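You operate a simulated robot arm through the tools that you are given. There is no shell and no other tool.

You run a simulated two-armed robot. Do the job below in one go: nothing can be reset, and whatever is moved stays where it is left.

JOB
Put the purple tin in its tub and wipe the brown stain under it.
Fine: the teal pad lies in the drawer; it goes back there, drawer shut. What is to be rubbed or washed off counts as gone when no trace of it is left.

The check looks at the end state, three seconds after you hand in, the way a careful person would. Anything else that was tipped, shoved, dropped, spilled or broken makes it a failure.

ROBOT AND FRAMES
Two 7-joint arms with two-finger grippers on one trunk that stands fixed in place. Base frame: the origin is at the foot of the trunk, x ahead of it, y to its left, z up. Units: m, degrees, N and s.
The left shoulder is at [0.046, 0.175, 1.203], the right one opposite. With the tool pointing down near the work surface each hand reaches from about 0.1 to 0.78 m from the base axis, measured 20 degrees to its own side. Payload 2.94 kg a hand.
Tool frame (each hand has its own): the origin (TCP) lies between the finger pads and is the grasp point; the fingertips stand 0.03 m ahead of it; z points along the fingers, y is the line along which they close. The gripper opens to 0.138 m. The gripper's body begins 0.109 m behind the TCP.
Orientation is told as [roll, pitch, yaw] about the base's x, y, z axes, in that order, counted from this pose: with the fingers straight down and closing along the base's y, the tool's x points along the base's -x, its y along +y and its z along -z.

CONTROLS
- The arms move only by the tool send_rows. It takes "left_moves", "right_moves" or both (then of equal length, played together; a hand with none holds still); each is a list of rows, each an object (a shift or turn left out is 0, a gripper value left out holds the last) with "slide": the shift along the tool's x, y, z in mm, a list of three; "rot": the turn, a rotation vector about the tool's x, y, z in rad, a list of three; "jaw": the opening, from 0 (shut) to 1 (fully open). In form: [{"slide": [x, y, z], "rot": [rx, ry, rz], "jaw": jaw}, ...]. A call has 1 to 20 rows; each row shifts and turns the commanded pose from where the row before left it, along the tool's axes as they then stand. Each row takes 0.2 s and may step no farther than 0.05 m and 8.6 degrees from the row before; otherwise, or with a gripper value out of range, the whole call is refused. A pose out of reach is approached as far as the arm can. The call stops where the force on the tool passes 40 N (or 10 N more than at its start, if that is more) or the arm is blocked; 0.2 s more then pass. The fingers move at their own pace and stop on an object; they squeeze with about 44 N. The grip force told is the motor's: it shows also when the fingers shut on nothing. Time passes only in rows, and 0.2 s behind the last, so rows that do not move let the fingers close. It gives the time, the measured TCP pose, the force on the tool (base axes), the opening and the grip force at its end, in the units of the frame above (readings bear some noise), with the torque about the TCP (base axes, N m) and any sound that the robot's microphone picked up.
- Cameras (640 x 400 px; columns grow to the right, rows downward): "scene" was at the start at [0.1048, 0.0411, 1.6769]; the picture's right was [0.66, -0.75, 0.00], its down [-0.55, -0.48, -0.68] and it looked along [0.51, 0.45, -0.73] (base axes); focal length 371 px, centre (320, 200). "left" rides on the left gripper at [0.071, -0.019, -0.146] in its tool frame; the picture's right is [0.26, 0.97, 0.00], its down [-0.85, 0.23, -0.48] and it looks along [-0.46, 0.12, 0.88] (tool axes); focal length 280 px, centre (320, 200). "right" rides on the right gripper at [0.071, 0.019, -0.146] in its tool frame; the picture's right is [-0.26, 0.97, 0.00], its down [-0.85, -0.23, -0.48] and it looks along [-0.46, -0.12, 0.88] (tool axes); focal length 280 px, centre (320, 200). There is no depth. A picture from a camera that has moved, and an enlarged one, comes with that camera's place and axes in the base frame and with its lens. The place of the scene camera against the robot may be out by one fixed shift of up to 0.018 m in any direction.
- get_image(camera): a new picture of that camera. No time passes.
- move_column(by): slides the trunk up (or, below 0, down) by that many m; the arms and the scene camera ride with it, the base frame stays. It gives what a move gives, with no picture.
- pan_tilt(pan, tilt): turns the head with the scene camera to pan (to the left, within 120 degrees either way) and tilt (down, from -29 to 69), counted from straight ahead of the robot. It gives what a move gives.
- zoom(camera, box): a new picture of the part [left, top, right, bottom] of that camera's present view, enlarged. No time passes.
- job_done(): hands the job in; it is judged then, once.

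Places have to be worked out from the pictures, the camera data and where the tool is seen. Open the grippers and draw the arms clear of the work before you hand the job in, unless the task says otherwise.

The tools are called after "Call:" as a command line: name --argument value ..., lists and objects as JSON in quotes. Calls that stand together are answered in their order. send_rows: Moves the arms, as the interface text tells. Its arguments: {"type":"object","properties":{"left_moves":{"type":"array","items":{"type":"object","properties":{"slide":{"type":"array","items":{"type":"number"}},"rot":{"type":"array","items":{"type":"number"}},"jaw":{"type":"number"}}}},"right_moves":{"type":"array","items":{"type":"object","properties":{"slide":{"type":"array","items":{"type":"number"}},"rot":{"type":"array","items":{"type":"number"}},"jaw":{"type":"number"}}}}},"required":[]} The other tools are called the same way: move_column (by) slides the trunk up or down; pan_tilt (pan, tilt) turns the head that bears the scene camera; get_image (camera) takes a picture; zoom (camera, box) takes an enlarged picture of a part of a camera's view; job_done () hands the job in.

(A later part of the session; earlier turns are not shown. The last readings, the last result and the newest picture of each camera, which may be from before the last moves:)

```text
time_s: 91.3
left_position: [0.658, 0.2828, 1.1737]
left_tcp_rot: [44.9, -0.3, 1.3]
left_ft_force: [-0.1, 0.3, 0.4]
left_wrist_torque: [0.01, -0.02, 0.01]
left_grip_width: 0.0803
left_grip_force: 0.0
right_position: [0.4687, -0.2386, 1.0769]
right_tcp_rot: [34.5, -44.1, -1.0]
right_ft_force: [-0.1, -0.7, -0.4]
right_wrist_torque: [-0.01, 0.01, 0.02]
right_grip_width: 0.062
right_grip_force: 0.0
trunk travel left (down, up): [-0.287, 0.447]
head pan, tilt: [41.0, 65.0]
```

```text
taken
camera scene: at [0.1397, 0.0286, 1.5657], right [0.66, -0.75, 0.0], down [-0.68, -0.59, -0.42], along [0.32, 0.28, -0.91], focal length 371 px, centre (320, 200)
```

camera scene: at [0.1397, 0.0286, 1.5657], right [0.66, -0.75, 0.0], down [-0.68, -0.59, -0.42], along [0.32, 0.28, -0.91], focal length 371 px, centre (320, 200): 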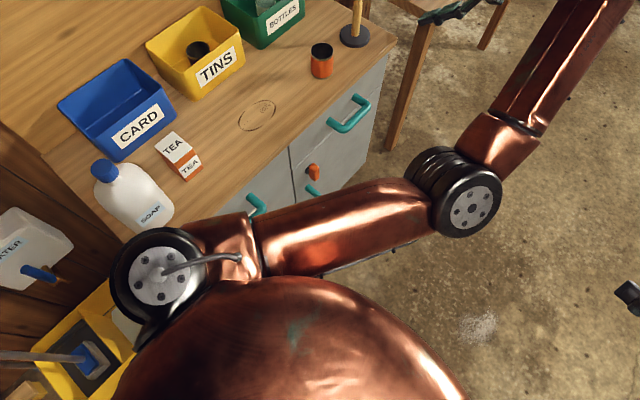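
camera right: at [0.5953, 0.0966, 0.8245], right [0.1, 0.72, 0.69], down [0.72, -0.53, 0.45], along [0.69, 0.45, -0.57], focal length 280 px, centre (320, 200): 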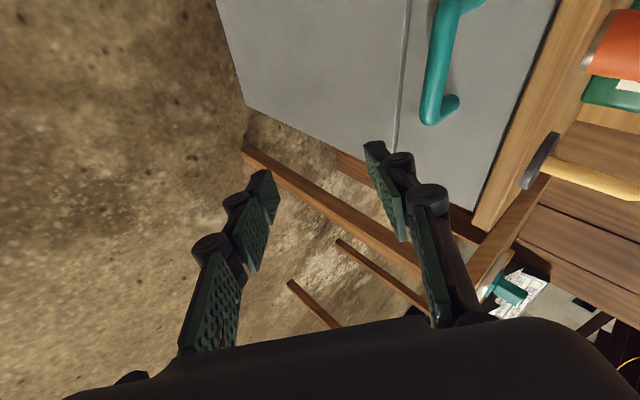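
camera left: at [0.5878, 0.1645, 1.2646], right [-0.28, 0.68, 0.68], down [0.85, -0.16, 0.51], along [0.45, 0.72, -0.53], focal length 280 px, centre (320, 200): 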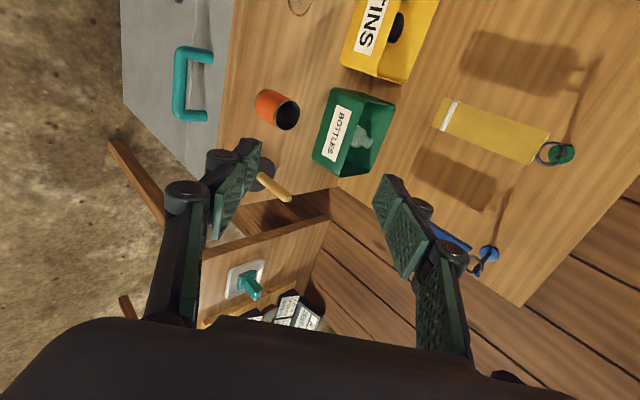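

Clear now. I lower the left hand to the drawer's pre-grasp point and meanwhile finish turning the right hand downward.

Call:
send_rows --left_moves '[{"slide": [-4.2, -26.6, 32.1], "jaw": 0.45}, {"slide": [-4.2, -26.6, 32.1]}, {"slide": [-4.2, -26.6, 32.1]}, {"slide": [-4.2, -26.6, 32.1]}, {"slide": [-4.2, -26.6, 32.1]}, {"slide": [-4.2, -26.6, 32.1]}, {"slide": [-4.2, -26.6, 32.1]}, {}]' --right_moves '[{"rot": [0.0812, 0.1071, 0.0312]}, {"rot": [0.0812, 0.1071, 0.0312]}, {"rot": [0.0812, 0.1071, 0.0312]}, {"rot": [0.0812, 0.1071, 0.0312]}, {"rot": [0.0812, 0.1071, 0.0312]}, {"rot": [0.0812, 0.1071, 0.0312]}, {"rot": [0.0812, 0.1071, 0.0312]}, {}]'

Call:
get_image --camera "scene"

Call:
get_image --camera "left"

```text
time_s: 93.1
left_position: [0.6858, 0.3099, 0.886]
left_tcp_rot: [45.1, -0.5, 1.1]
left_ft_force: [0.2, -0.4, -0.4]
left_wrist_torque: [0.0, 0.04, 0.0]
left_grip_width: 0.0621
left_grip_force: 0.1
right_position: [0.4682, -0.2396, 1.078]
right_tcp_rot: [0.0, 0.0, -0.2]
right_ft_force: [-0.4, -0.8, 0.0]
right_wrist_torque: [0.0, 0.01, 0.03]
right_grip_width: 0.0621
right_grip_force: 0.1
trunk travel left (down, up): [-0.287, 0.447]
head pan, tilt: [41.0, 65.0]
```

```text
taken
camera scene: at [0.1393, 0.0284, 1.5659], right [0.66, -0.75, 0.0], down [-0.68, -0.59, -0.42], along [0.32, 0.28, -0.91], focal length 371 px, centre (320, 200)
```

scene: 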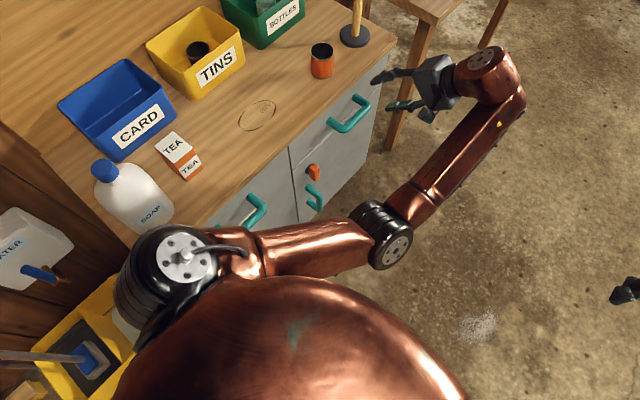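

```text
taken
camera left: at [0.6167, 0.1915, 0.975], right [-0.28, 0.68, 0.68], down [0.85, -0.16, 0.51], along [0.45, 0.72, -0.53], focal length 280 px, centre (320, 200)
```

left: 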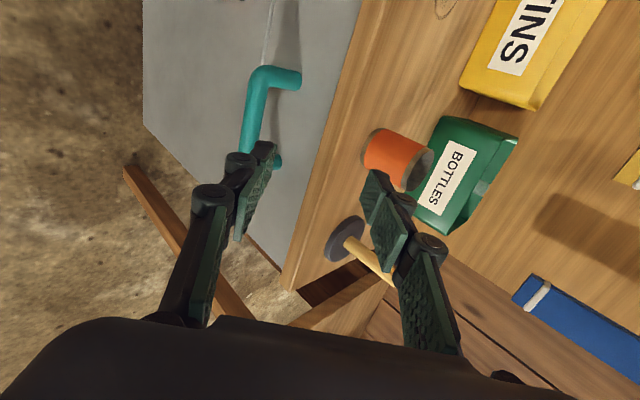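

Good posture. I finish to the pre-grasp point.

Call:
send_rows --left_moves '[{"slide": [-3.5, -20.3, 24.6]}, {"slide": [-3.5, -20.3, 24.6]}, {"slide": [-3.5, -20.3, 24.6]}, {"slide": [-3.5, -20.3, 24.6]}, {}]'

Call:
get_image --camera "left"

```text
time_s: 94.3
left_position: [0.702, 0.3238, 0.7573]
left_tcp_rot: [45.1, -0.4, 1.2]
left_ft_force: [-0.6, 0.0, -0.5]
left_wrist_torque: [0.01, -0.01, 0.01]
left_grip_width: 0.0623
left_grip_force: 0.2
right_position: [0.468, -0.2383, 1.0768]
right_tcp_rot: [0.0, -0.1, -0.1]
right_ft_force: [0.0, 0.6, -0.6]
right_wrist_torque: [0.0, -0.02, 0.0]
right_grip_width: 0.0621
right_grip_force: 0.1
trunk travel left (down, up): [-0.287, 0.447]
head pan, tilt: [41.0, 65.0]
```

```text
taken
camera left: at [0.6335, 0.2043, 0.8464], right [-0.28, 0.68, 0.68], down [0.85, -0.16, 0.51], along [0.45, 0.72, -0.53], focal length 280 px, centre (320, 200)
```

left: 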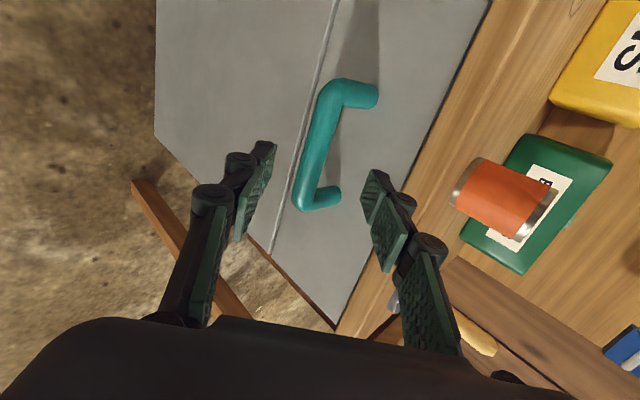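

The bar is centred on the approach line. I go in and close on it.

Call:
send_rows --left_moves '[{"slide": [0, 0, 25]}, {"slide": [0, 0, 25]}, {"slide": [0, 0, 25]}, {"slide": [0, 0, 22]}, {}, {"jaw": 0.0}, {}, {}, {}]'

Call:
get_image --camera "left"

```text
time_s: 96.3
left_position: [0.7013, 0.3913, 0.6889]
left_tcp_rot: [45.0, -0.3, 1.0]
left_ft_force: [0.5, 1.8, 2.7]
left_wrist_torque: [0.09, 0.66, -0.59]
left_grip_width: 0.0249
left_grip_force: 43.3
right_position: [0.4687, -0.24, 1.0776]
right_tcp_rot: [-0.1, 0.0, -0.1]
right_ft_force: [-0.4, 0.4, 0.9]
right_wrist_torque: [-0.01, 0.01, 0.01]
right_grip_width: 0.0623
right_grip_force: 0.0
trunk travel left (down, up): [-0.287, 0.447]
head pan, tilt: [41.0, 65.0]
```

```text
taken
camera left: at [0.6325, 0.2726, 0.7789], right [-0.28, 0.68, 0.68], down [0.85, -0.16, 0.5], along [0.45, 0.72, -0.53], focal length 280 px, centre (320, 200)
```

left: 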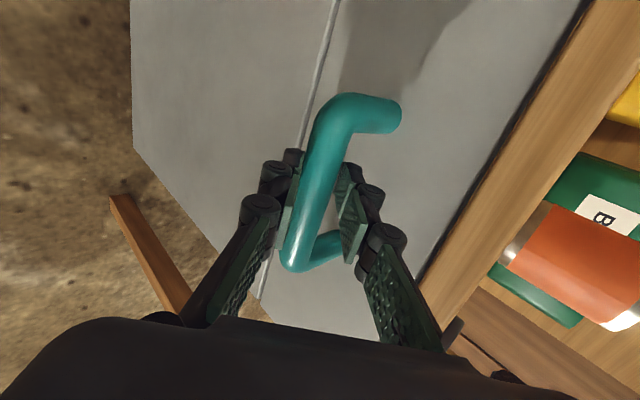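

Gripped. I pull gently 3 cm along −y.

Call:
send_rows --left_moves '[{"slide": [0, -7.07, -7.07]}, {"slide": [0, -7.07, -7.07]}, {"slide": [0, -7.07, -7.07]}, {}]'

Call:
get_image --camera "left"

```text
time_s: 97.3
left_position: [0.7018, 0.3608, 0.6897]
left_tcp_rot: [45.0, -0.2, 1.3]
left_ft_force: [-3.6, 0.0, 2.2]
left_wrist_torque: [0.06, 0.69, -0.81]
left_grip_width: 0.0251
left_grip_force: 44.8
right_position: [0.4682, -0.2403, 1.0781]
right_tcp_rot: [0.0, -0.1, -0.1]
right_ft_force: [-0.2, 0.6, -0.3]
right_wrist_torque: [-0.02, -0.01, -0.03]
right_grip_width: 0.0622
right_grip_force: 0.0
trunk travel left (down, up): [-0.287, 0.447]
head pan, tilt: [41.0, 65.0]
```

```text
taken
camera left: at [0.6327, 0.2427, 0.779], right [-0.28, 0.68, 0.68], down [0.85, -0.16, 0.5], along [0.45, 0.72, -0.53], focal length 280 px, centre (320, 200)
```

left: 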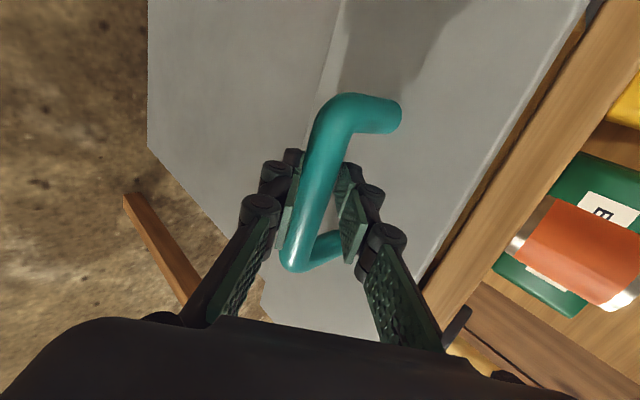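

It slides level and freely: this is the drawer. I pull it out 14 cm further.

Call:
send_rows --left_moves '[{"slide": [0, -12.4, -12.4]}, {"slide": [0, -12.4, -12.4]}, {"slide": [0, -12.4, -12.4]}, {"slide": [0, -12.4, -12.4]}, {"slide": [0, -12.4, -12.4]}, {"slide": [0, -12.4, -12.4]}, {"slide": [0, -12.4, -12.4]}, {"slide": [0, -12.4, -12.4]}, {}]'

Call:
get_image --camera "left"

Call:
get_image --camera "scene"

```text
time_s: 99.3
left_position: [0.7019, 0.2216, 0.6905]
left_tcp_rot: [44.9, -0.1, 1.3]
left_ft_force: [-30.0, -1.7, -6.7]
left_wrist_torque: [-0.3, 1.08, -0.57]
left_grip_width: 0.0249
left_grip_force: 44.4
right_position: [0.4666, -0.2391, 1.0789]
right_tcp_rot: [0.0, -0.1, 0.0]
right_ft_force: [0.7, -0.1, 0.5]
right_wrist_torque: [0.0, -0.02, -0.02]
right_grip_width: 0.0621
right_grip_force: 0.1
trunk travel left (down, up): [-0.287, 0.447]
head pan, tilt: [41.0, 65.0]
```

```text
taken
camera left: at [0.6338, 0.103, 0.7795], right [-0.28, 0.68, 0.68], down [0.85, -0.15, 0.5], along [0.44, 0.72, -0.53], focal length 280 px, centre (320, 200)
```

left: 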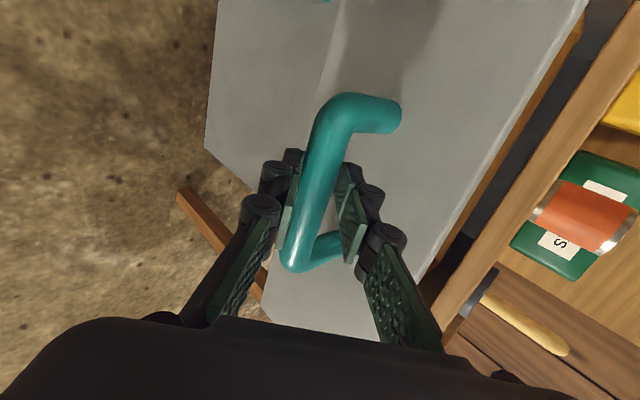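

```text
taken
camera scene: at [0.1377, 0.0298, 1.5657], right [0.66, -0.75, 0.0], down [-0.68, -0.59, -0.42], along [0.32, 0.28, -0.91], focal length 371 px, centre (320, 200)
```

scene: 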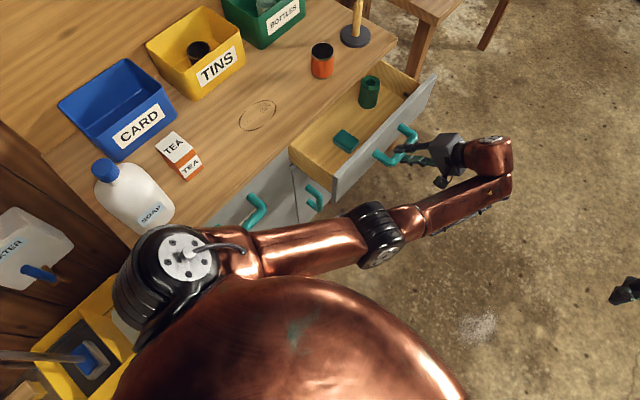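

The drawer is open and shows the teal pad and a green canister inside. I relieve the sideways force and look at the drawer enlarged before releasing.

Call:
send_rows --left_moves '[{"slide": [3, 0, 0]}, {}]'

Call:
zoom --camera "scene" --box '[270, 60, 460, 210]'

```text
time_s: 99.9
left_position: [0.7028, 0.2219, 0.6905]
left_tcp_rot: [44.9, -0.3, 1.1]
left_ft_force: [-13.4, -0.2, -10.6]
left_wrist_torque: [-0.04, 1.65, 0.19]
left_grip_width: 0.0246
left_grip_force: 45.1
right_position: [0.469, -0.2379, 1.0775]
right_tcp_rot: [0.0, 0.0, -0.1]
right_ft_force: [0.3, 0.1, 0.1]
right_wrist_torque: [0.01, 0.02, 0.0]
right_grip_width: 0.0623
right_grip_force: 0.1
trunk travel left (down, up): [-0.287, 0.447]
head pan, tilt: [41.0, 65.0]
```

```text
2.67 times, centred on (365, 135) of scene
camera zoom: at [0.1401, 0.0298, 1.5656], right [0.66, -0.75, 0.0], down [-0.68, -0.59, -0.42], along [0.32, 0.28, -0.91], focal length 990 px, centre (200, 373)
```

zoom: 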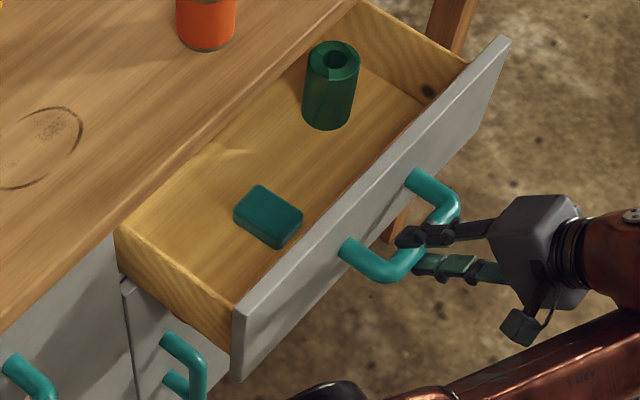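

The pad lies near [0.65, 0.37] in the drawer; the green canister stands near [0.80, 0.41]. I release the handle, back off, and raise the hand above the drawer.

Call:
send_rows --left_moves '[{"jaw": 0.45}, {}, {}, {"slide": [0, 0, -25]}, {"slide": [0, 0, -30]}, {"slide": [0, 0, -35]}, {"slide": [0, 10, -40]}, {"slide": [0, 20, -30]}, {"slide": [0, 30, -30]}, {"slide": [0, 30, -30]}, {}]'

Call:
get_image --camera "left"

Call:
get_image --camera "scene"

```text
time_s: 102.3
left_position: [0.7016, 0.1285, 0.9055]
left_tcp_rot: [45.0, -0.3, 1.2]
left_ft_force: [-0.3, 0.0, -0.2]
left_wrist_torque: [-0.01, -0.02, -0.02]
left_grip_width: 0.0623
left_grip_force: 0.0
right_position: [0.4675, -0.2392, 1.0774]
right_tcp_rot: [0.0, 0.0, -0.2]
right_ft_force: [0.6, 0.6, 0.3]
right_wrist_torque: [0.02, 0.03, 0.0]
right_grip_width: 0.0622
right_grip_force: 0.1
trunk travel left (down, up): [-0.287, 0.447]
head pan, tilt: [41.0, 65.0]
```

```text
taken
camera left: at [0.6328, 0.0106, 0.9958], right [-0.28, 0.68, 0.68], down [0.85, -0.16, 0.5], along [0.45, 0.72, -0.53], focal length 280 px, centre (320, 200)
```

left: 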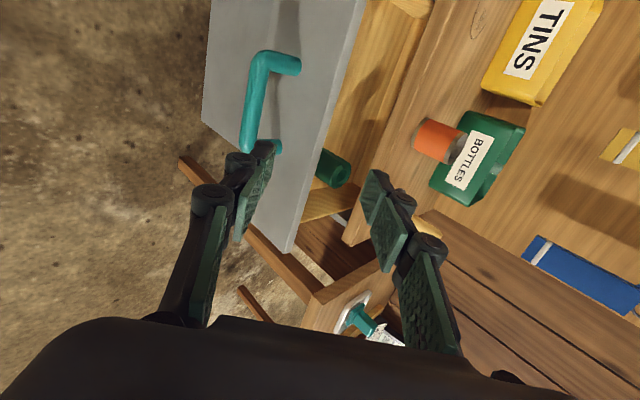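

```text
taken
camera scene: at [0.1404, 0.0291, 1.5656], right [0.66, -0.75, 0.0], down [-0.68, -0.59, -0.42], along [0.32, 0.28, -0.91], focal length 371 px, centre (320, 200)
```

scene: 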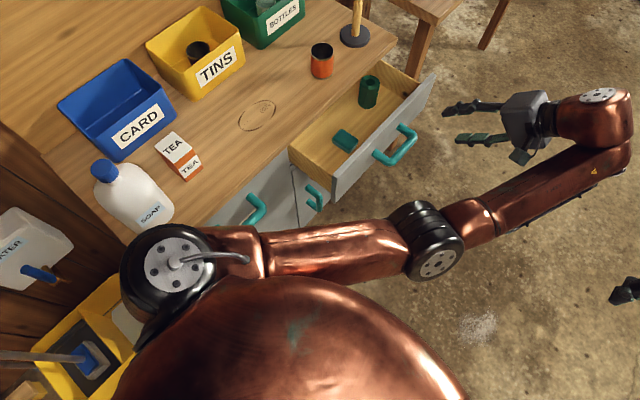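

Drawer stays open at y≈0.295. I raise the hand, point it straight down, and hover above the pad.

Call:
send_rows --left_moves '[{"slide": [0, 28, -28]}, {"slide": [0, 28, -28]}, {"slide": [0, 28, -28]}, {"rot": [0.131, 0, 0]}, {"rot": [0.131, 0, 0]}, {"rot": [0.131, 0, 0]}, {"rot": [0.131, 0, 0]}, {"rot": [0.131, 0, 0]}, {"rot": [0.131, 0, 0]}, {"slide": [10, 35, 0]}, {"slide": [10, 35, 0]}, {"slide": [10, 35, 0]}, {"slide": [10, 35, 0]}, {"slide": [10, 35, 0]}, {"slide": [10, 35, 0]}, {}]'

Call:
get_image --camera "left"

Call:
get_image --camera "scene"

```text
time_s: 105.7
left_position: [0.6369, 0.337, 1.0278]
left_tcp_rot: [0.0, -0.3, 1.0]
left_ft_force: [0.4, -0.7, -0.2]
left_wrist_torque: [0.0, 0.01, 0.0]
left_grip_width: 0.0619
left_grip_force: 0.1
right_position: [0.4682, -0.241, 1.0781]
right_tcp_rot: [0.0, -0.1, 0.0]
right_ft_force: [0.3, -0.4, 0.4]
right_wrist_torque: [0.01, 0.01, -0.02]
right_grip_width: 0.0622
right_grip_force: 0.1
trunk travel left (down, up): [-0.287, 0.447]
head pan, tilt: [41.0, 65.0]
```

```text
taken
camera left: at [0.5656, 0.3166, 1.1733], right [-0.28, 0.96, 0.0], down [0.84, 0.25, 0.48], along [0.46, 0.13, -0.88], focal length 280 px, centre (320, 200)
```

left: 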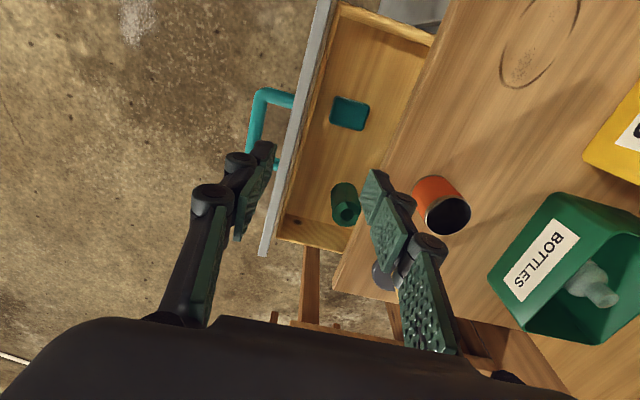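

```text
taken
camera scene: at [0.1398, 0.0284, 1.5657], right [0.66, -0.75, 0.0], down [-0.68, -0.59, -0.42], along [0.32, 0.28, -0.91], focal length 371 px, centre (320, 200)
```

scene: 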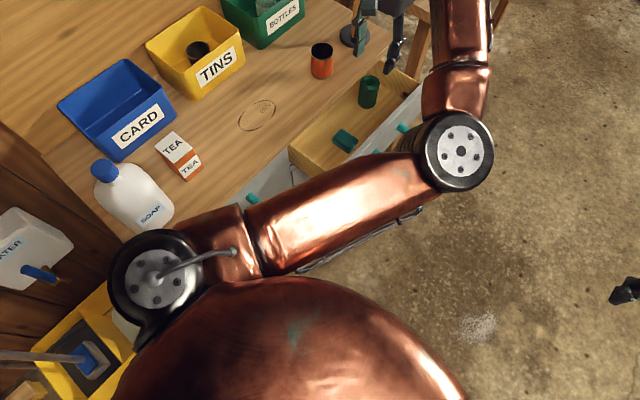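

The pad is well visible from above; I enlarge it to place it precisely.

Call:
zoom --camera "left" --box '[250, 0, 450, 260]'

Call:
zoom --camera "left" --box '[310, 80, 400, 140]'

```text
1.54 times, centred on (350, 130) of left
camera zoom: at [0.5656, 0.3166, 1.1733], right [-0.28, 0.96, 0.0], down [0.84, 0.25, 0.48], along [0.46, 0.13, -0.88], focal length 431 px, centre (274, 308)
```

zoom: 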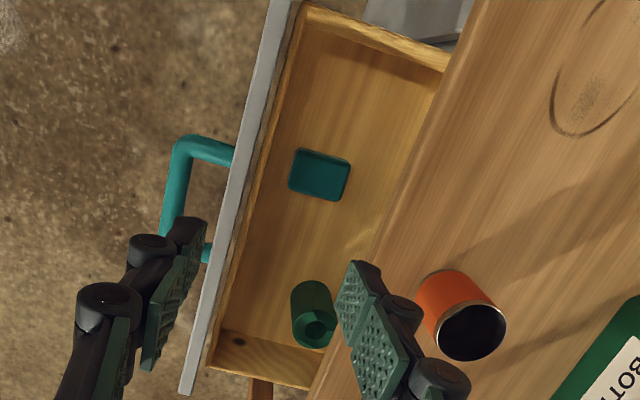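

```text
6.67 times, centred on (355, 110) of left
camera zoom: at [0.5656, 0.3166, 1.1733], right [-0.28, 0.96, 0.0], down [0.84, 0.25, 0.48], along [0.46, 0.13, -0.88], focal length 1869 px, centre (87, 800)
```

zoom: 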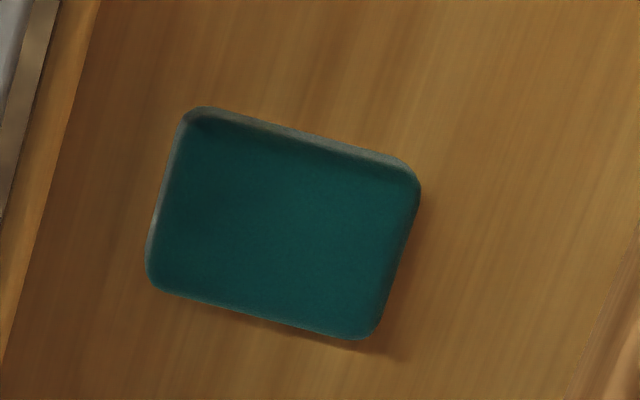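

The pad is about 0.062 (along y) × 0.045 m (along x), centred near [0.65, 0.39]. Fingers closing along x avoid the counter edge, so I yaw the hand +90°.

Call:
send_rows --left_moves '[{"rot": [0, 0, -0.1412]}, {"rot": [0, 0, -0.1412]}, {"rot": [0, 0, -0.1412]}, {"rot": [0, 0, -0.1412]}, {"rot": [0, 0, -0.1412]}, {"rot": [0, 0, -0.1412]}, {"rot": [0, 0, -0.1412]}, {"rot": [0, 0, -0.1412]}, {"rot": [0, 0, -0.1412]}, {"rot": [0, 0, -0.1412]}, {"rot": [0, 0, -0.1412]}, {}]'

Call:
get_image --camera "left"

Call:
get_image --camera "scene"

```text
time_s: 108.3
left_position: [0.6372, 0.3374, 1.0273]
left_tcp_rot: [-0.4, 0.1, 90.3]
left_ft_force: [0.5, -0.5, -0.3]
left_wrist_torque: [-0.01, 0.01, -0.04]
left_grip_width: 0.0621
left_grip_force: 0.1
right_position: [0.4672, -0.2398, 1.078]
right_tcp_rot: [0.0, 0.0, -0.1]
right_ft_force: [0.1, 0.6, -0.3]
right_wrist_torque: [0.0, 0.0, -0.01]
right_grip_width: 0.062
right_grip_force: 0.1
trunk travel left (down, up): [-0.287, 0.447]
head pan, tilt: [41.0, 65.0]
```

```text
taken
camera left: at [0.6556, 0.2671, 1.173], right [-0.96, -0.27, -0.01], down [-0.24, 0.85, 0.47], along [-0.12, 0.46, -0.88], focal length 280 px, centre (320, 200)
```

left: 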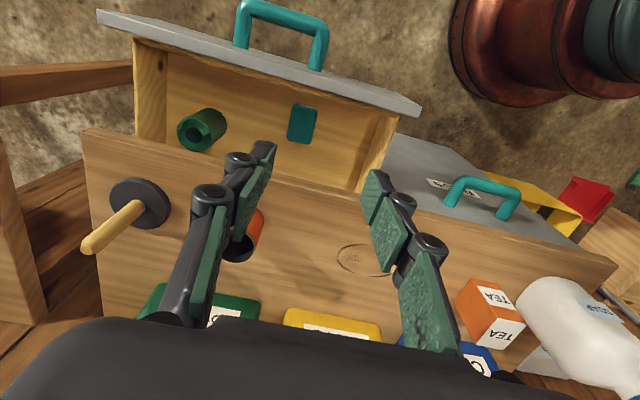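

```text
taken
camera scene: at [0.1397, 0.0295, 1.5657], right [0.66, -0.75, 0.0], down [-0.68, -0.59, -0.42], along [0.32, 0.28, -0.91], focal length 371 px, centre (320, 200)
```

scene: 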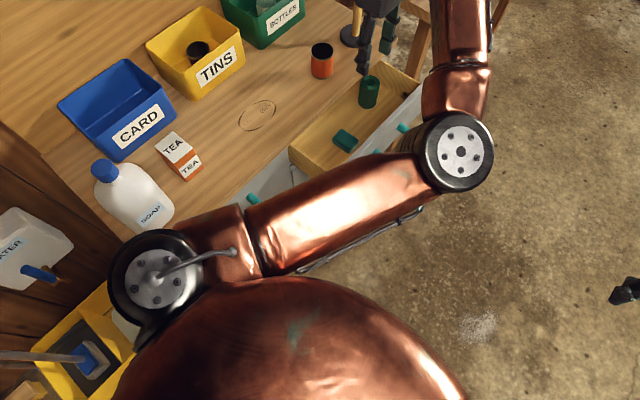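

I enlarge the pad in this second view to triangulate its height.

Call:
zoom --camera "left" --box '[240, 80, 360, 170]'

```text
4.44 times, centred on (300, 125) of left
camera zoom: at [0.6556, 0.2671, 1.173], right [-0.96, -0.27, -0.01], down [-0.24, 0.85, 0.47], along [-0.12, 0.46, -0.88], focal length 1246 px, centre (409, 533)
```

zoom: 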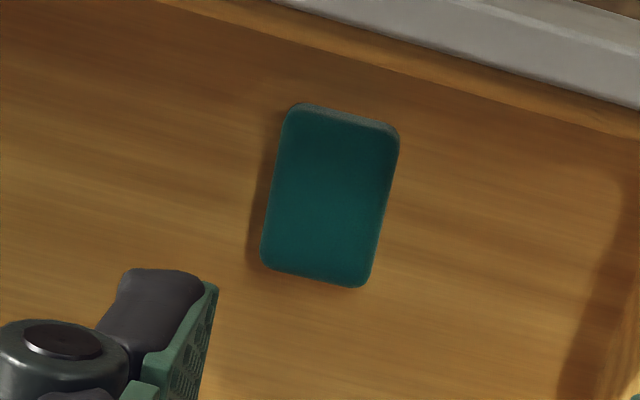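

Pad top centre is about [0.657, 0.399, 0.64]. I lower the hand to z≈0.83 above it with the fingers opened wider.

Call:
send_rows --left_moves '[{"slide": [-10.3, -3.3, 33.3], "jaw": 0.62}, {"slide": [-10.3, -3.3, 33.3]}, {"slide": [-10.3, -3.3, 33.3]}, {"slide": [-10.3, -3.3, 33.3]}, {"slide": [-10.3, -3.3, 33.3]}, {"slide": [-10.3, -3.3, 30]}, {}]'

Call:
get_image --camera "left"

Call:
zoom --camera "scene" --box '[270, 0, 510, 200]'

```text
time_s: 109.9
left_position: [0.6576, 0.3982, 0.83]
left_tcp_rot: [-0.4, 0.1, 90.1]
left_ft_force: [-0.1, -0.2, -0.5]
left_wrist_torque: [0.05, 0.0, -0.01]
left_grip_width: 0.0855
left_grip_force: 0.0
right_position: [0.4681, -0.2389, 1.0761]
right_tcp_rot: [0.0, -0.1, -0.2]
right_ft_force: [0.5, 0.1, 0.0]
right_wrist_torque: [-0.02, -0.05, 0.02]
right_grip_width: 0.0618
right_grip_force: 0.1
trunk travel left (down, up): [-0.287, 0.447]
head pan, tilt: [41.0, 65.0]
```

```text
taken
camera left: at [0.676, 0.3274, 0.9757], right [-0.96, -0.26, -0.01], down [-0.24, 0.85, 0.47], along [-0.12, 0.46, -0.88], focal length 280 px, centre (320, 200)
```

left: 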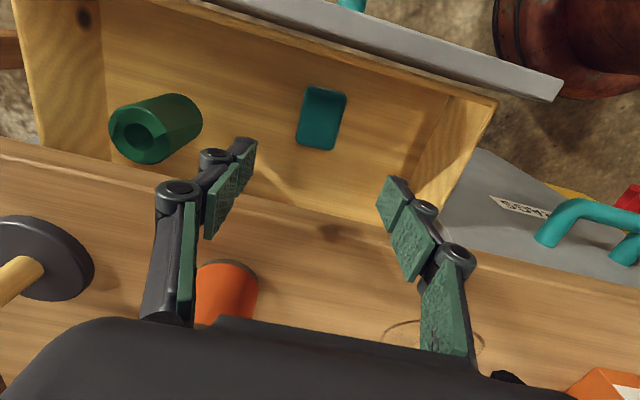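

```text
2.00 times, centred on (390, 100) of scene
camera zoom: at [0.1393, 0.0292, 1.5658], right [0.66, -0.75, 0.0], down [-0.68, -0.59, -0.42], along [0.32, 0.28, -0.91], focal length 742 px, centre (180, 400)
```

zoom: 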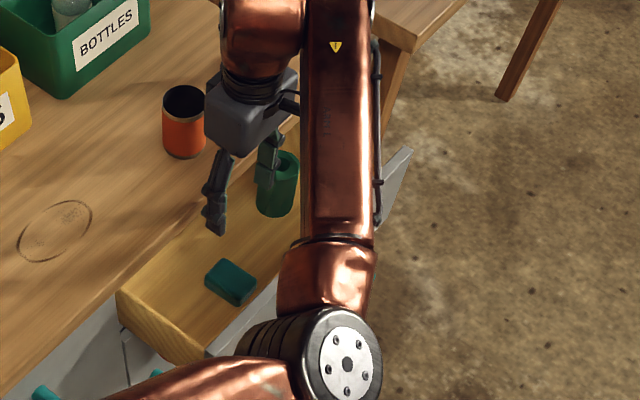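

The pad sits exactly on the tool axis, consistent with top z≈0.64. I descend to TCP z≈0.69 and check.

Call:
send_rows --left_moves '[{"slide": [0, 0, 35]}, {"slide": [0, 0, 35]}, {"slide": [0, 0, 35]}, {"slide": [0, 0, 35]}, {}]'

Call:
get_image --camera "left"

Call:
zoom --camera "scene" --box '[270, 0, 510, 200]'

```text
time_s: 111.1
left_position: [0.6589, 0.4001, 0.689]
left_tcp_rot: [-0.3, 0.2, 90.2]
left_ft_force: [0.3, 0.2, -0.3]
left_wrist_torque: [0.0, -0.02, -0.01]
left_grip_width: 0.0857
left_grip_force: 0.0
right_position: [0.4678, -0.2399, 1.0781]
right_tcp_rot: [0.0, 0.0, -0.2]
right_ft_force: [-0.2, -0.4, 0.4]
right_wrist_torque: [0.0, -0.02, 0.03]
right_grip_width: 0.062
right_grip_force: 0.0
trunk travel left (down, up): [-0.287, 0.447]
head pan, tilt: [41.0, 65.0]
```

```text
taken
camera left: at [0.677, 0.3283, 0.836], right [-0.96, -0.26, -0.01], down [-0.24, 0.85, 0.47], along [-0.12, 0.46, -0.88], focal length 280 px, centre (320, 200)
```

left: 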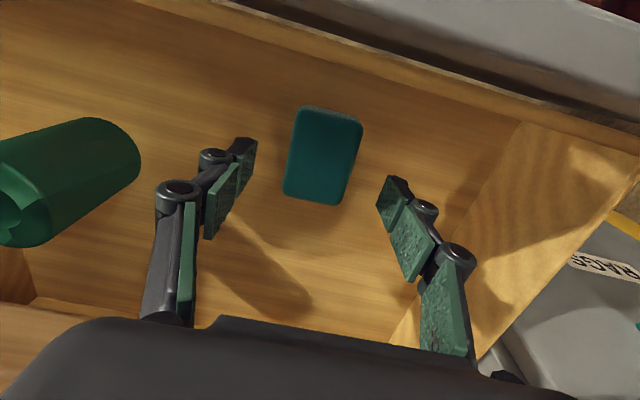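

```text
2.00 times, centred on (390, 100) of scene
camera zoom: at [0.1394, 0.0294, 1.5658], right [0.66, -0.75, 0.0], down [-0.68, -0.59, -0.42], along [0.32, 0.28, -0.91], focal length 742 px, centre (180, 400)
```

zoom: 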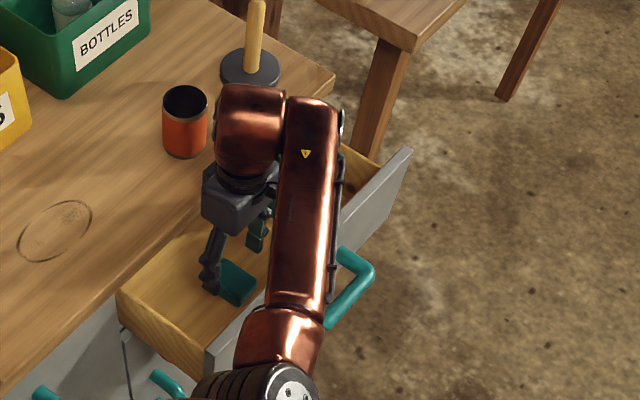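

Centred well. I descend further slowly, watching for contact with the drawer floor.

Call:
send_rows --left_moves '[{"slide": [0, 0, 12]}, {"slide": [0, 0, 10]}, {"slide": [0, 0, 6]}, {}]'

Call:
get_image --camera "left"

```text
time_s: 112.1
left_position: [0.659, 0.4002, 0.662]
left_tcp_rot: [-0.4, 0.1, 90.0]
left_ft_force: [0.4, 0.4, 0.4]
left_wrist_torque: [-0.02, 0.0, 0.01]
left_grip_width: 0.0856
left_grip_force: 0.1
right_position: [0.4681, -0.2393, 1.0785]
right_tcp_rot: [0.0, -0.1, -0.1]
right_ft_force: [-0.1, -0.1, 0.3]
right_wrist_torque: [0.01, 0.03, -0.02]
right_grip_width: 0.062
right_grip_force: 0.2
trunk travel left (down, up): [-0.287, 0.447]
head pan, tilt: [41.0, 65.0]
```

```text
taken
camera left: at [0.6778, 0.3283, 0.8077], right [-0.96, -0.26, -0.01], down [-0.24, 0.85, 0.47], along [-0.12, 0.46, -0.88], focal length 280 px, centre (320, 200)
```

left: 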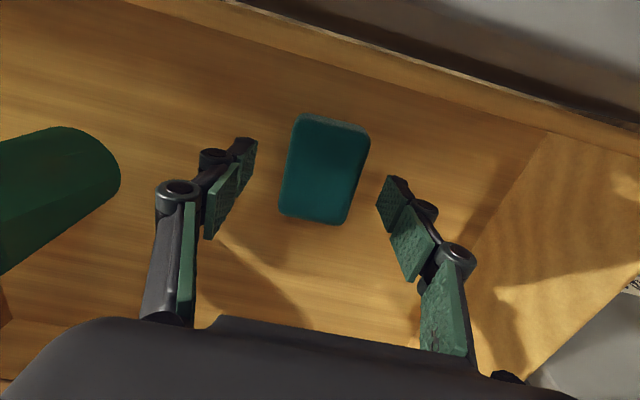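

The finger tips are now about level with the pad's top (z≈0.63). I go down 12 mm more in small rows.

Call:
send_rows --left_moves '[{"slide": [0, 0, 4]}, {"slide": [0, 0, 4]}, {"slide": [0, 0, 4]}, {}]'

Call:
get_image --camera "left"

Call:
zoom --camera "scene" --box '[310, 70, 430, 160]'

```text
time_s: 113.1
left_position: [0.6601, 0.3989, 0.6512]
left_tcp_rot: [-0.4, 0.1, 90.2]
left_ft_force: [0.1, 1.3, -0.4]
left_wrist_torque: [-0.02, -0.01, 0.0]
left_grip_width: 0.0855
left_grip_force: 0.1
right_position: [0.4677, -0.2401, 1.0777]
right_tcp_rot: [0.0, 0.0, -0.1]
right_ft_force: [0.3, 0.3, -0.1]
right_wrist_torque: [0.01, 0.02, 0.02]
right_grip_width: 0.0623
right_grip_force: 0.0
trunk travel left (down, up): [-0.287, 0.447]
head pan, tilt: [41.0, 65.0]
```

```text
taken
camera left: at [0.678, 0.3281, 0.796], right [-0.96, -0.26, -0.01], down [-0.24, 0.85, 0.47], along [-0.12, 0.46, -0.88], focal length 280 px, centre (320, 200)
```

left: 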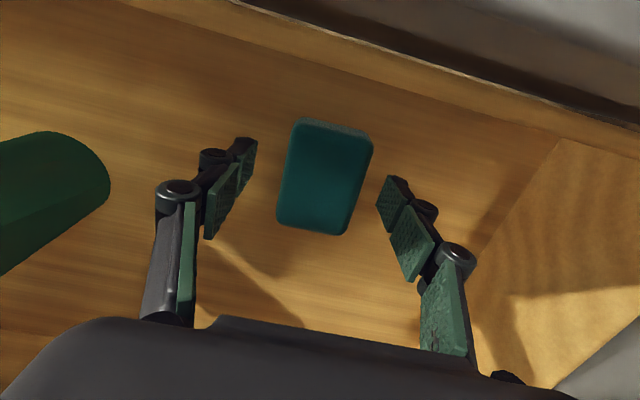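

```text
4.44 times, centred on (370, 115) of scene
camera zoom: at [0.1396, 0.0296, 1.5657], right [0.66, -0.75, 0.0], down [-0.68, -0.59, -0.42], along [0.32, 0.28, -0.91], focal length 1650 px, centre (98, 578)
```

zoom: 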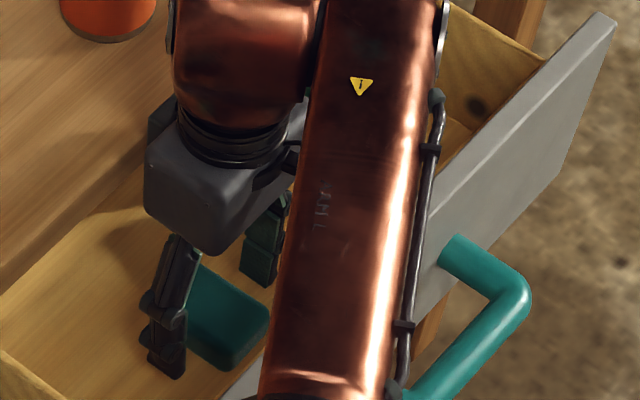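

The tips reach about 9 mm below the pad's top face. I close on the pad.

Call:
send_rows --left_moves '[{"jaw": 0.1}, {}, {}, {}, {}]'

Call:
get_image --camera "left"

```text
time_s: 114.3
left_position: [0.6602, 0.3986, 0.6496]
left_tcp_rot: [-0.4, 0.1, 90.3]
left_ft_force: [0.2, -0.3, 0.1]
left_wrist_torque: [0.02, 0.03, 0.03]
left_grip_width: 0.049
left_grip_force: 43.8
right_position: [0.4682, -0.2399, 1.0789]
right_tcp_rot: [0.0, 0.0, -0.1]
right_ft_force: [-0.8, -0.5, -0.6]
right_wrist_torque: [0.0, 0.03, -0.02]
right_grip_width: 0.0621
right_grip_force: 0.0
trunk travel left (down, up): [-0.287, 0.447]
head pan, tilt: [41.0, 65.0]
```

```text
taken
camera left: at [0.6781, 0.3281, 0.7962], right [-0.96, -0.26, -0.01], down [-0.24, 0.85, 0.47], along [-0.12, 0.46, -0.88], focal length 280 px, centre (320, 200)
```

left: 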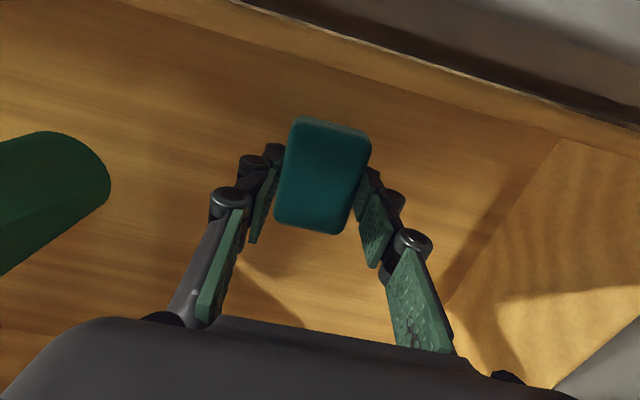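

Pad gripped at 0.049 m (its spot: TCP [0.660, 0.3985, 0.650]). I lift it straight up, and move toward the stain at a safe height.

Call:
send_rows --left_moves '[{"slide": [0, 0, -15]}, {"slide": [0, 0, -35]}, {"slide": [0, 0, -45]}, {"slide": [0, 0, -45]}, {"slide": [0, 0, -45]}, {"slide": [0, 0, -45]}, {"slide": [0, 0, -45]}, {"slide": [0, 0, -45]}, {"slide": [-16, 35, 0]}, {"slide": [-16, 35, 0]}, {"slide": [-16, 35, 0]}, {"slide": [-16, 35, 0]}, {"slide": [-16, 35, 0]}, {}]'

Call:
get_image --camera "left"

Call:
get_image --camera "scene"

```text
time_s: 117.3
left_position: [0.4812, 0.4795, 0.9693]
left_tcp_rot: [-0.4, 0.1, 90.1]
left_ft_force: [-0.1, -1.4, -0.6]
left_wrist_torque: [0.0, 0.02, 0.02]
left_grip_width: 0.0486
left_grip_force: 44.2
right_position: [0.4691, -0.2398, 1.0788]
right_tcp_rot: [0.0, 0.0, -0.1]
right_ft_force: [-0.5, -0.5, 0.7]
right_wrist_torque: [0.01, 0.0, 0.0]
right_grip_width: 0.0621
right_grip_force: 0.1
trunk travel left (down, up): [-0.287, 0.447]
head pan, tilt: [41.0, 65.0]
```

```text
taken
camera left: at [0.4997, 0.408, 1.1144], right [-0.96, -0.26, -0.01], down [-0.24, 0.85, 0.47], along [-0.12, 0.46, -0.88], focal length 280 px, centre (320, 200)
```

left: 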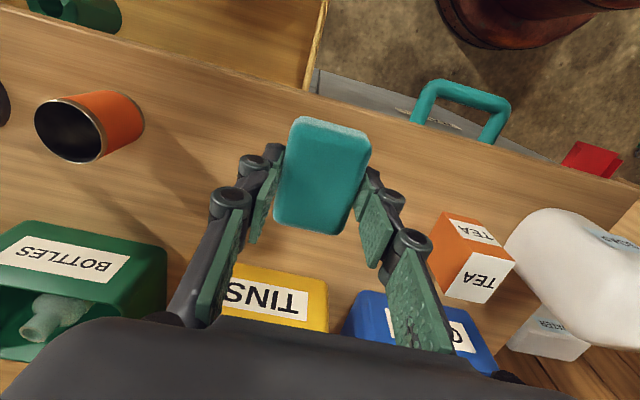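

```text
taken
camera scene: at [0.1401, 0.0292, 1.5656], right [0.66, -0.75, 0.0], down [-0.68, -0.59, -0.42], along [0.32, 0.28, -0.91], focal length 371 px, centre (320, 200)
```

scene: 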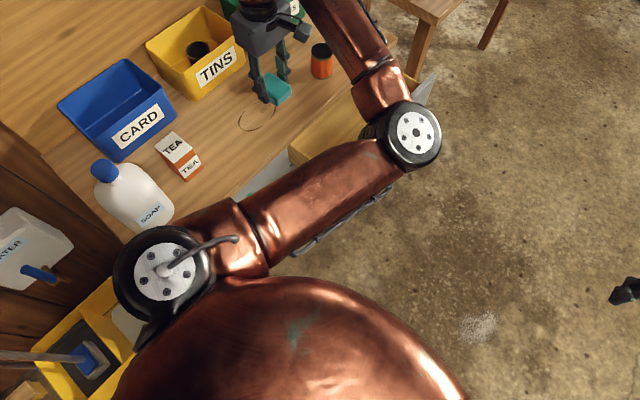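

From the first close-up, the stain spans about x 0.428–0.544, y 0.535–0.600. I bring the pad over its centre at TCP z≈0.86.

Call:
send_rows --left_moves '[{"slide": [-21.9, -1.2, 20]}, {"slide": [-21.9, -1.2, 30]}, {"slide": [-21.9, -1.2, 30]}, {"slide": [-21.9, -1.2, 28]}, {}]'

Call:
zoom --camera "scene" --box '[200, 60, 340, 160]'

Call:
get_image --camera "left"

```text
time_s: 118.5
left_position: [0.4863, 0.5671, 0.8602]
left_tcp_rot: [-0.5, 0.1, 90.1]
left_ft_force: [0.0, 0.5, 0.3]
left_wrist_torque: [0.02, 0.01, -0.03]
left_grip_width: 0.0485
left_grip_force: 43.8
right_position: [0.4676, -0.2396, 1.0771]
right_tcp_rot: [0.0, 0.0, -0.2]
right_ft_force: [0.0, -0.2, 1.2]
right_wrist_torque: [-0.02, 0.01, 0.04]
right_grip_width: 0.0619
right_grip_force: 0.1
trunk travel left (down, up): [-0.287, 0.447]
head pan, tilt: [41.0, 65.0]
```

```text
4.00 times, centred on (270, 110) of scene
camera zoom: at [0.1394, 0.0292, 1.5658], right [0.66, -0.75, 0.0], down [-0.68, -0.59, -0.42], along [0.32, 0.28, -0.91], focal length 1485 px, centre (520, 560)
```

zoom: 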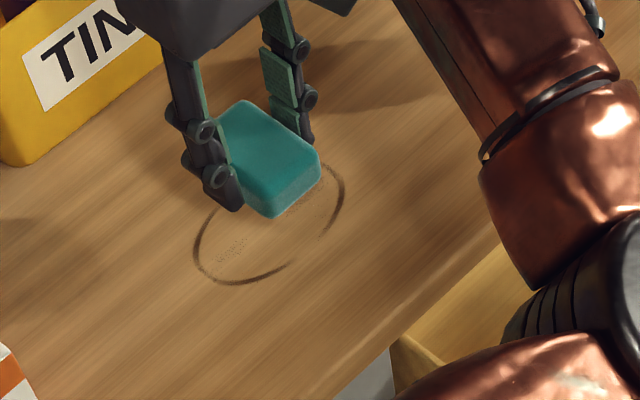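

```text
taken
camera left: at [0.5052, 0.4964, 1.0058], right [-0.96, -0.26, -0.01], down [-0.24, 0.85, 0.47], along [-0.12, 0.46, -0.88], focal length 280 px, centre (320, 200)
```

left: 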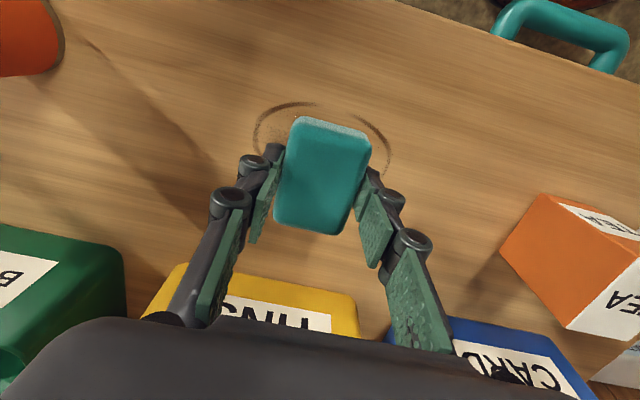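

The pad extends well below the fingertips and sits above the stain. I lower it slowly to touch.

Call:
send_rows --left_moves '[{"slide": [0, 0, 6]}, {"slide": [0, 0, 6]}, {"slide": [0, 0, 6]}, {"slide": [0, 0, 5]}, {}]'

Call:
send_rows --left_moves '[{"slide": [0, 0, 3]}, {"slide": [0, 0, 3]}, {}]'

```text
time_s: 119.7
left_position: [0.4866, 0.5688, 0.8378]
left_tcp_rot: [-0.4, 0.1, 90.1]
left_ft_force: [-0.2, 0.0, -0.9]
left_wrist_torque: [0.0, 0.01, -0.03]
left_grip_width: 0.0487
left_grip_force: 44.1
right_position: [0.4693, -0.2374, 1.0785]
right_tcp_rot: [0.0, 0.1, 0.0]
right_ft_force: [-0.2, 0.0, 0.7]
right_wrist_torque: [0.0, 0.0, -0.01]
right_grip_width: 0.0621
right_grip_force: 0.0
trunk travel left (down, up): [-0.287, 0.447]
head pan, tilt: [41.0, 65.0]
```

```text
time_s: 120.5
left_position: [0.4886, 0.5694, 0.8317]
left_tcp_rot: [-0.3, 0.2, 90.2]
left_ft_force: [-1.1, -0.4, -0.4]
left_wrist_torque: [0.04, 0.02, -0.03]
left_grip_width: 0.0484
left_grip_force: 43.8
right_position: [0.4688, -0.2375, 1.0766]
right_tcp_rot: [-0.1, 0.0, -0.1]
right_ft_force: [-0.1, -0.8, 0.0]
right_wrist_torque: [0.04, 0.01, -0.03]
right_grip_width: 0.0621
right_grip_force: 0.0
trunk travel left (down, up): [-0.287, 0.447]
head pan, tilt: [41.0, 65.0]
```

No contact yet at TCP z 0.832; I continue in 2 mm rows.

Call:
send_rows --left_moves '[{"slide": [0, 0, 2]}, {"slide": [0, 0, 2]}, {}]'

Call:
send_rows --left_moves '[{"slide": [0, 0, 2]}, {"slide": [0, 0, 2]}, {}]'

```text
time_s: 121.3
left_position: [0.4881, 0.5696, 0.8275]
left_tcp_rot: [-0.4, 0.1, 90.2]
left_ft_force: [0.0, -1.0, 0.1]
left_wrist_torque: [-0.02, -0.04, -0.01]
left_grip_width: 0.0484
left_grip_force: 44.0
right_position: [0.4675, -0.2367, 1.0773]
right_tcp_rot: [0.0, 0.0, -0.2]
right_ft_force: [-0.1, 0.0, -0.2]
right_wrist_torque: [-0.02, 0.0, 0.01]
right_grip_width: 0.062
right_grip_force: 0.1
trunk travel left (down, up): [-0.287, 0.447]
head pan, tilt: [41.0, 65.0]
```

```text
time_s: 122.1
left_position: [0.4877, 0.5688, 0.8234]
left_tcp_rot: [-0.2, 0.1, 90.2]
left_ft_force: [-0.5, -0.1, -0.3]
left_wrist_torque: [-0.02, 0.0, 0.02]
left_grip_width: 0.0485
left_grip_force: 43.9
right_position: [0.4681, -0.2364, 1.0783]
right_tcp_rot: [-0.1, 0.0, -0.1]
right_ft_force: [-0.2, 0.4, 0.1]
right_wrist_torque: [0.03, 0.0, 0.01]
right_grip_width: 0.062
right_grip_force: 0.1
trunk travel left (down, up): [-0.287, 0.447]
head pan, tilt: [41.0, 65.0]
```

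Call:
send_rows --left_moves '[{"slide": [0, 0, 2]}, {}]'

Call:
send_rows --left_moves '[{"slide": [0, 0, 2]}, {}]'

Call:
zoom --camera "scene" --box '[200, 60, 340, 160]'

```text
time_s: 122.7
left_position: [0.4879, 0.5678, 0.821]
left_tcp_rot: [-0.3, 0.2, 90.1]
left_ft_force: [-0.9, -0.9, -0.1]
left_wrist_torque: [0.01, -0.04, -0.02]
left_grip_width: 0.0483
left_grip_force: 44.0
right_position: [0.4692, -0.2376, 1.0783]
right_tcp_rot: [0.0, 0.1, 0.0]
right_ft_force: [-0.4, 0.0, 0.5]
right_wrist_torque: [-0.01, -0.05, -0.02]
right_grip_width: 0.0624
right_grip_force: 0.1
trunk travel left (down, up): [-0.287, 0.447]
head pan, tilt: [41.0, 65.0]
```

```text
time_s: 123.3
left_position: [0.4884, 0.5694, 0.8199]
left_tcp_rot: [-0.5, 0.0, 90.1]
left_ft_force: [-0.1, 0.2, -0.3]
left_wrist_torque: [0.0, -0.01, -0.01]
left_grip_width: 0.0485
left_grip_force: 44.3
right_position: [0.4683, -0.2362, 1.0783]
right_tcp_rot: [0.0, 0.0, -0.1]
right_ft_force: [0.2, 0.1, 0.5]
right_wrist_torque: [0.01, -0.02, 0.02]
right_grip_width: 0.0621
right_grip_force: 0.1
trunk travel left (down, up): [-0.287, 0.447]
head pan, tilt: [41.0, 65.0]
```

```text
4.00 times, centred on (270, 110) of scene
camera zoom: at [0.1396, 0.0298, 1.5657], right [0.66, -0.75, 0.0], down [-0.68, -0.59, -0.42], along [0.32, 0.28, -0.91], focal length 1485 px, centre (520, 560)
```

zoom: 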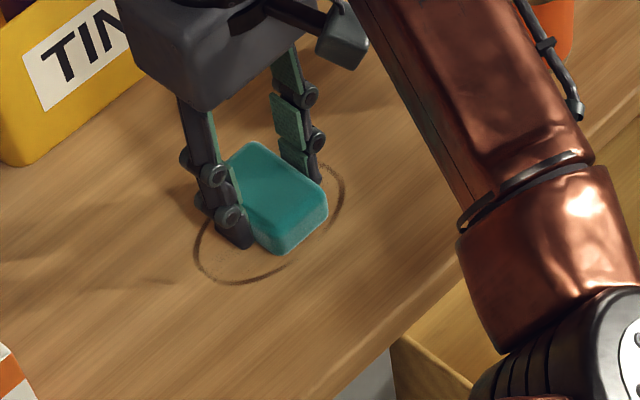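

Still a small gap under the pad. I continue down.

Call:
send_rows --left_moves '[{"slide": [0, 0, 2]}, {}]'

Call:
send_rows --left_moves '[{"slide": [0, 0, 1.5]}, {}]'

Call:
send_rows --left_moves '[{"slide": [0, 0, 1.5]}, {}]'

```text
time_s: 123.9
left_position: [0.4862, 0.5685, 0.8185]
left_tcp_rot: [-0.4, 0.2, 90.2]
left_ft_force: [-1.1, -1.0, -1.6]
left_wrist_torque: [0.01, -0.01, 0.01]
left_grip_width: 0.0486
left_grip_force: 43.9
right_position: [0.4688, -0.2357, 1.0779]
right_tcp_rot: [0.0, -0.1, 0.0]
right_ft_force: [0.2, 0.8, 0.3]
right_wrist_torque: [-0.03, -0.01, -0.01]
right_grip_width: 0.0621
right_grip_force: 0.1
trunk travel left (down, up): [-0.287, 0.447]
head pan, tilt: [41.0, 65.0]
```

```text
time_s: 124.5
left_position: [0.4882, 0.5692, 0.8166]
left_tcp_rot: [-0.4, 0.1, 90.2]
left_ft_force: [0.4, 0.1, -0.4]
left_wrist_torque: [-0.02, -0.01, 0.0]
left_grip_width: 0.0486
left_grip_force: 44.2
right_position: [0.4684, -0.2383, 1.078]
right_tcp_rot: [0.1, -0.1, -0.1]
right_ft_force: [0.1, 0.2, -0.6]
right_wrist_torque: [0.0, 0.0, 0.02]
right_grip_width: 0.0619
right_grip_force: 0.0
trunk travel left (down, up): [-0.287, 0.447]
head pan, tilt: [41.0, 65.0]
```

```text
time_s: 125.1
left_position: [0.4871, 0.5689, 0.8167]
left_tcp_rot: [-0.4, 0.0, 90.1]
left_ft_force: [1.5, -0.3, 4.5]
left_wrist_torque: [-0.07, 0.11, -0.02]
left_grip_width: 0.0483
left_grip_force: 43.6
right_position: [0.4678, -0.2382, 1.0767]
right_tcp_rot: [0.1, 0.0, -0.1]
right_ft_force: [0.4, -0.3, 0.0]
right_wrist_torque: [-0.06, 0.02, 0.05]
right_grip_width: 0.0618
right_grip_force: 0.1
trunk travel left (down, up): [-0.287, 0.447]
head pan, tilt: [41.0, 65.0]
```

Contact at TCP z≈0.8165 (4.5 N). I press 1 mm more and wipe along x over the middle of the stain.

Call:
send_rows --left_moves '[{"slide": [0, 0, 1]}, {"slide": [0, -17, 0]}, {"slide": [0, -17, 0]}, {"slide": [0, -17, 0]}, {"slide": [0, -17, 0]}, {"slide": [0, 20, 0]}, {"slide": [0, 20, 0]}, {"slide": [0, 20, 0]}, {"slide": [0, 20, 0]}, {"slide": [0, 20, 0]}, {"slide": [0, 20, 0]}, {"slide": [0, 17, 0]}, {}]'

Call:
zoom --camera "scene" --box '[200, 60, 340, 160]'

```text
time_s: 127.9
left_position: [0.4203, 0.5662, 0.8153]
left_tcp_rot: [-0.4, 0.0, 90.1]
left_ft_force: [14.3, 0.7, 31.7]
left_wrist_torque: [-0.24, -0.31, 0.0]
left_grip_width: 0.0487
left_grip_force: 43.9
right_position: [0.4679, -0.2398, 1.0775]
right_tcp_rot: [0.1, -0.1, -0.1]
right_ft_force: [0.1, -0.7, -0.2]
right_wrist_torque: [0.0, 0.0, 0.0]
right_grip_width: 0.0622
right_grip_force: 0.0
trunk travel left (down, up): [-0.287, 0.447]
head pan, tilt: [41.0, 65.0]
```

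```text
4.00 times, centred on (270, 110) of scene
camera zoom: at [0.1391, 0.0267, 1.566], right [0.66, -0.75, 0.0], down [-0.68, -0.59, -0.42], along [0.32, 0.28, -0.91], focal length 1485 px, centre (520, 560)
```

zoom: 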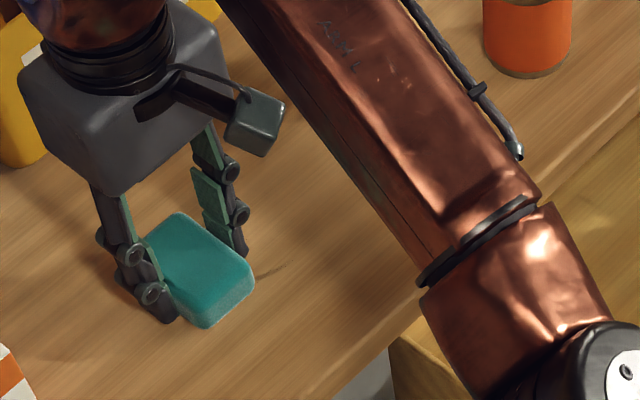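

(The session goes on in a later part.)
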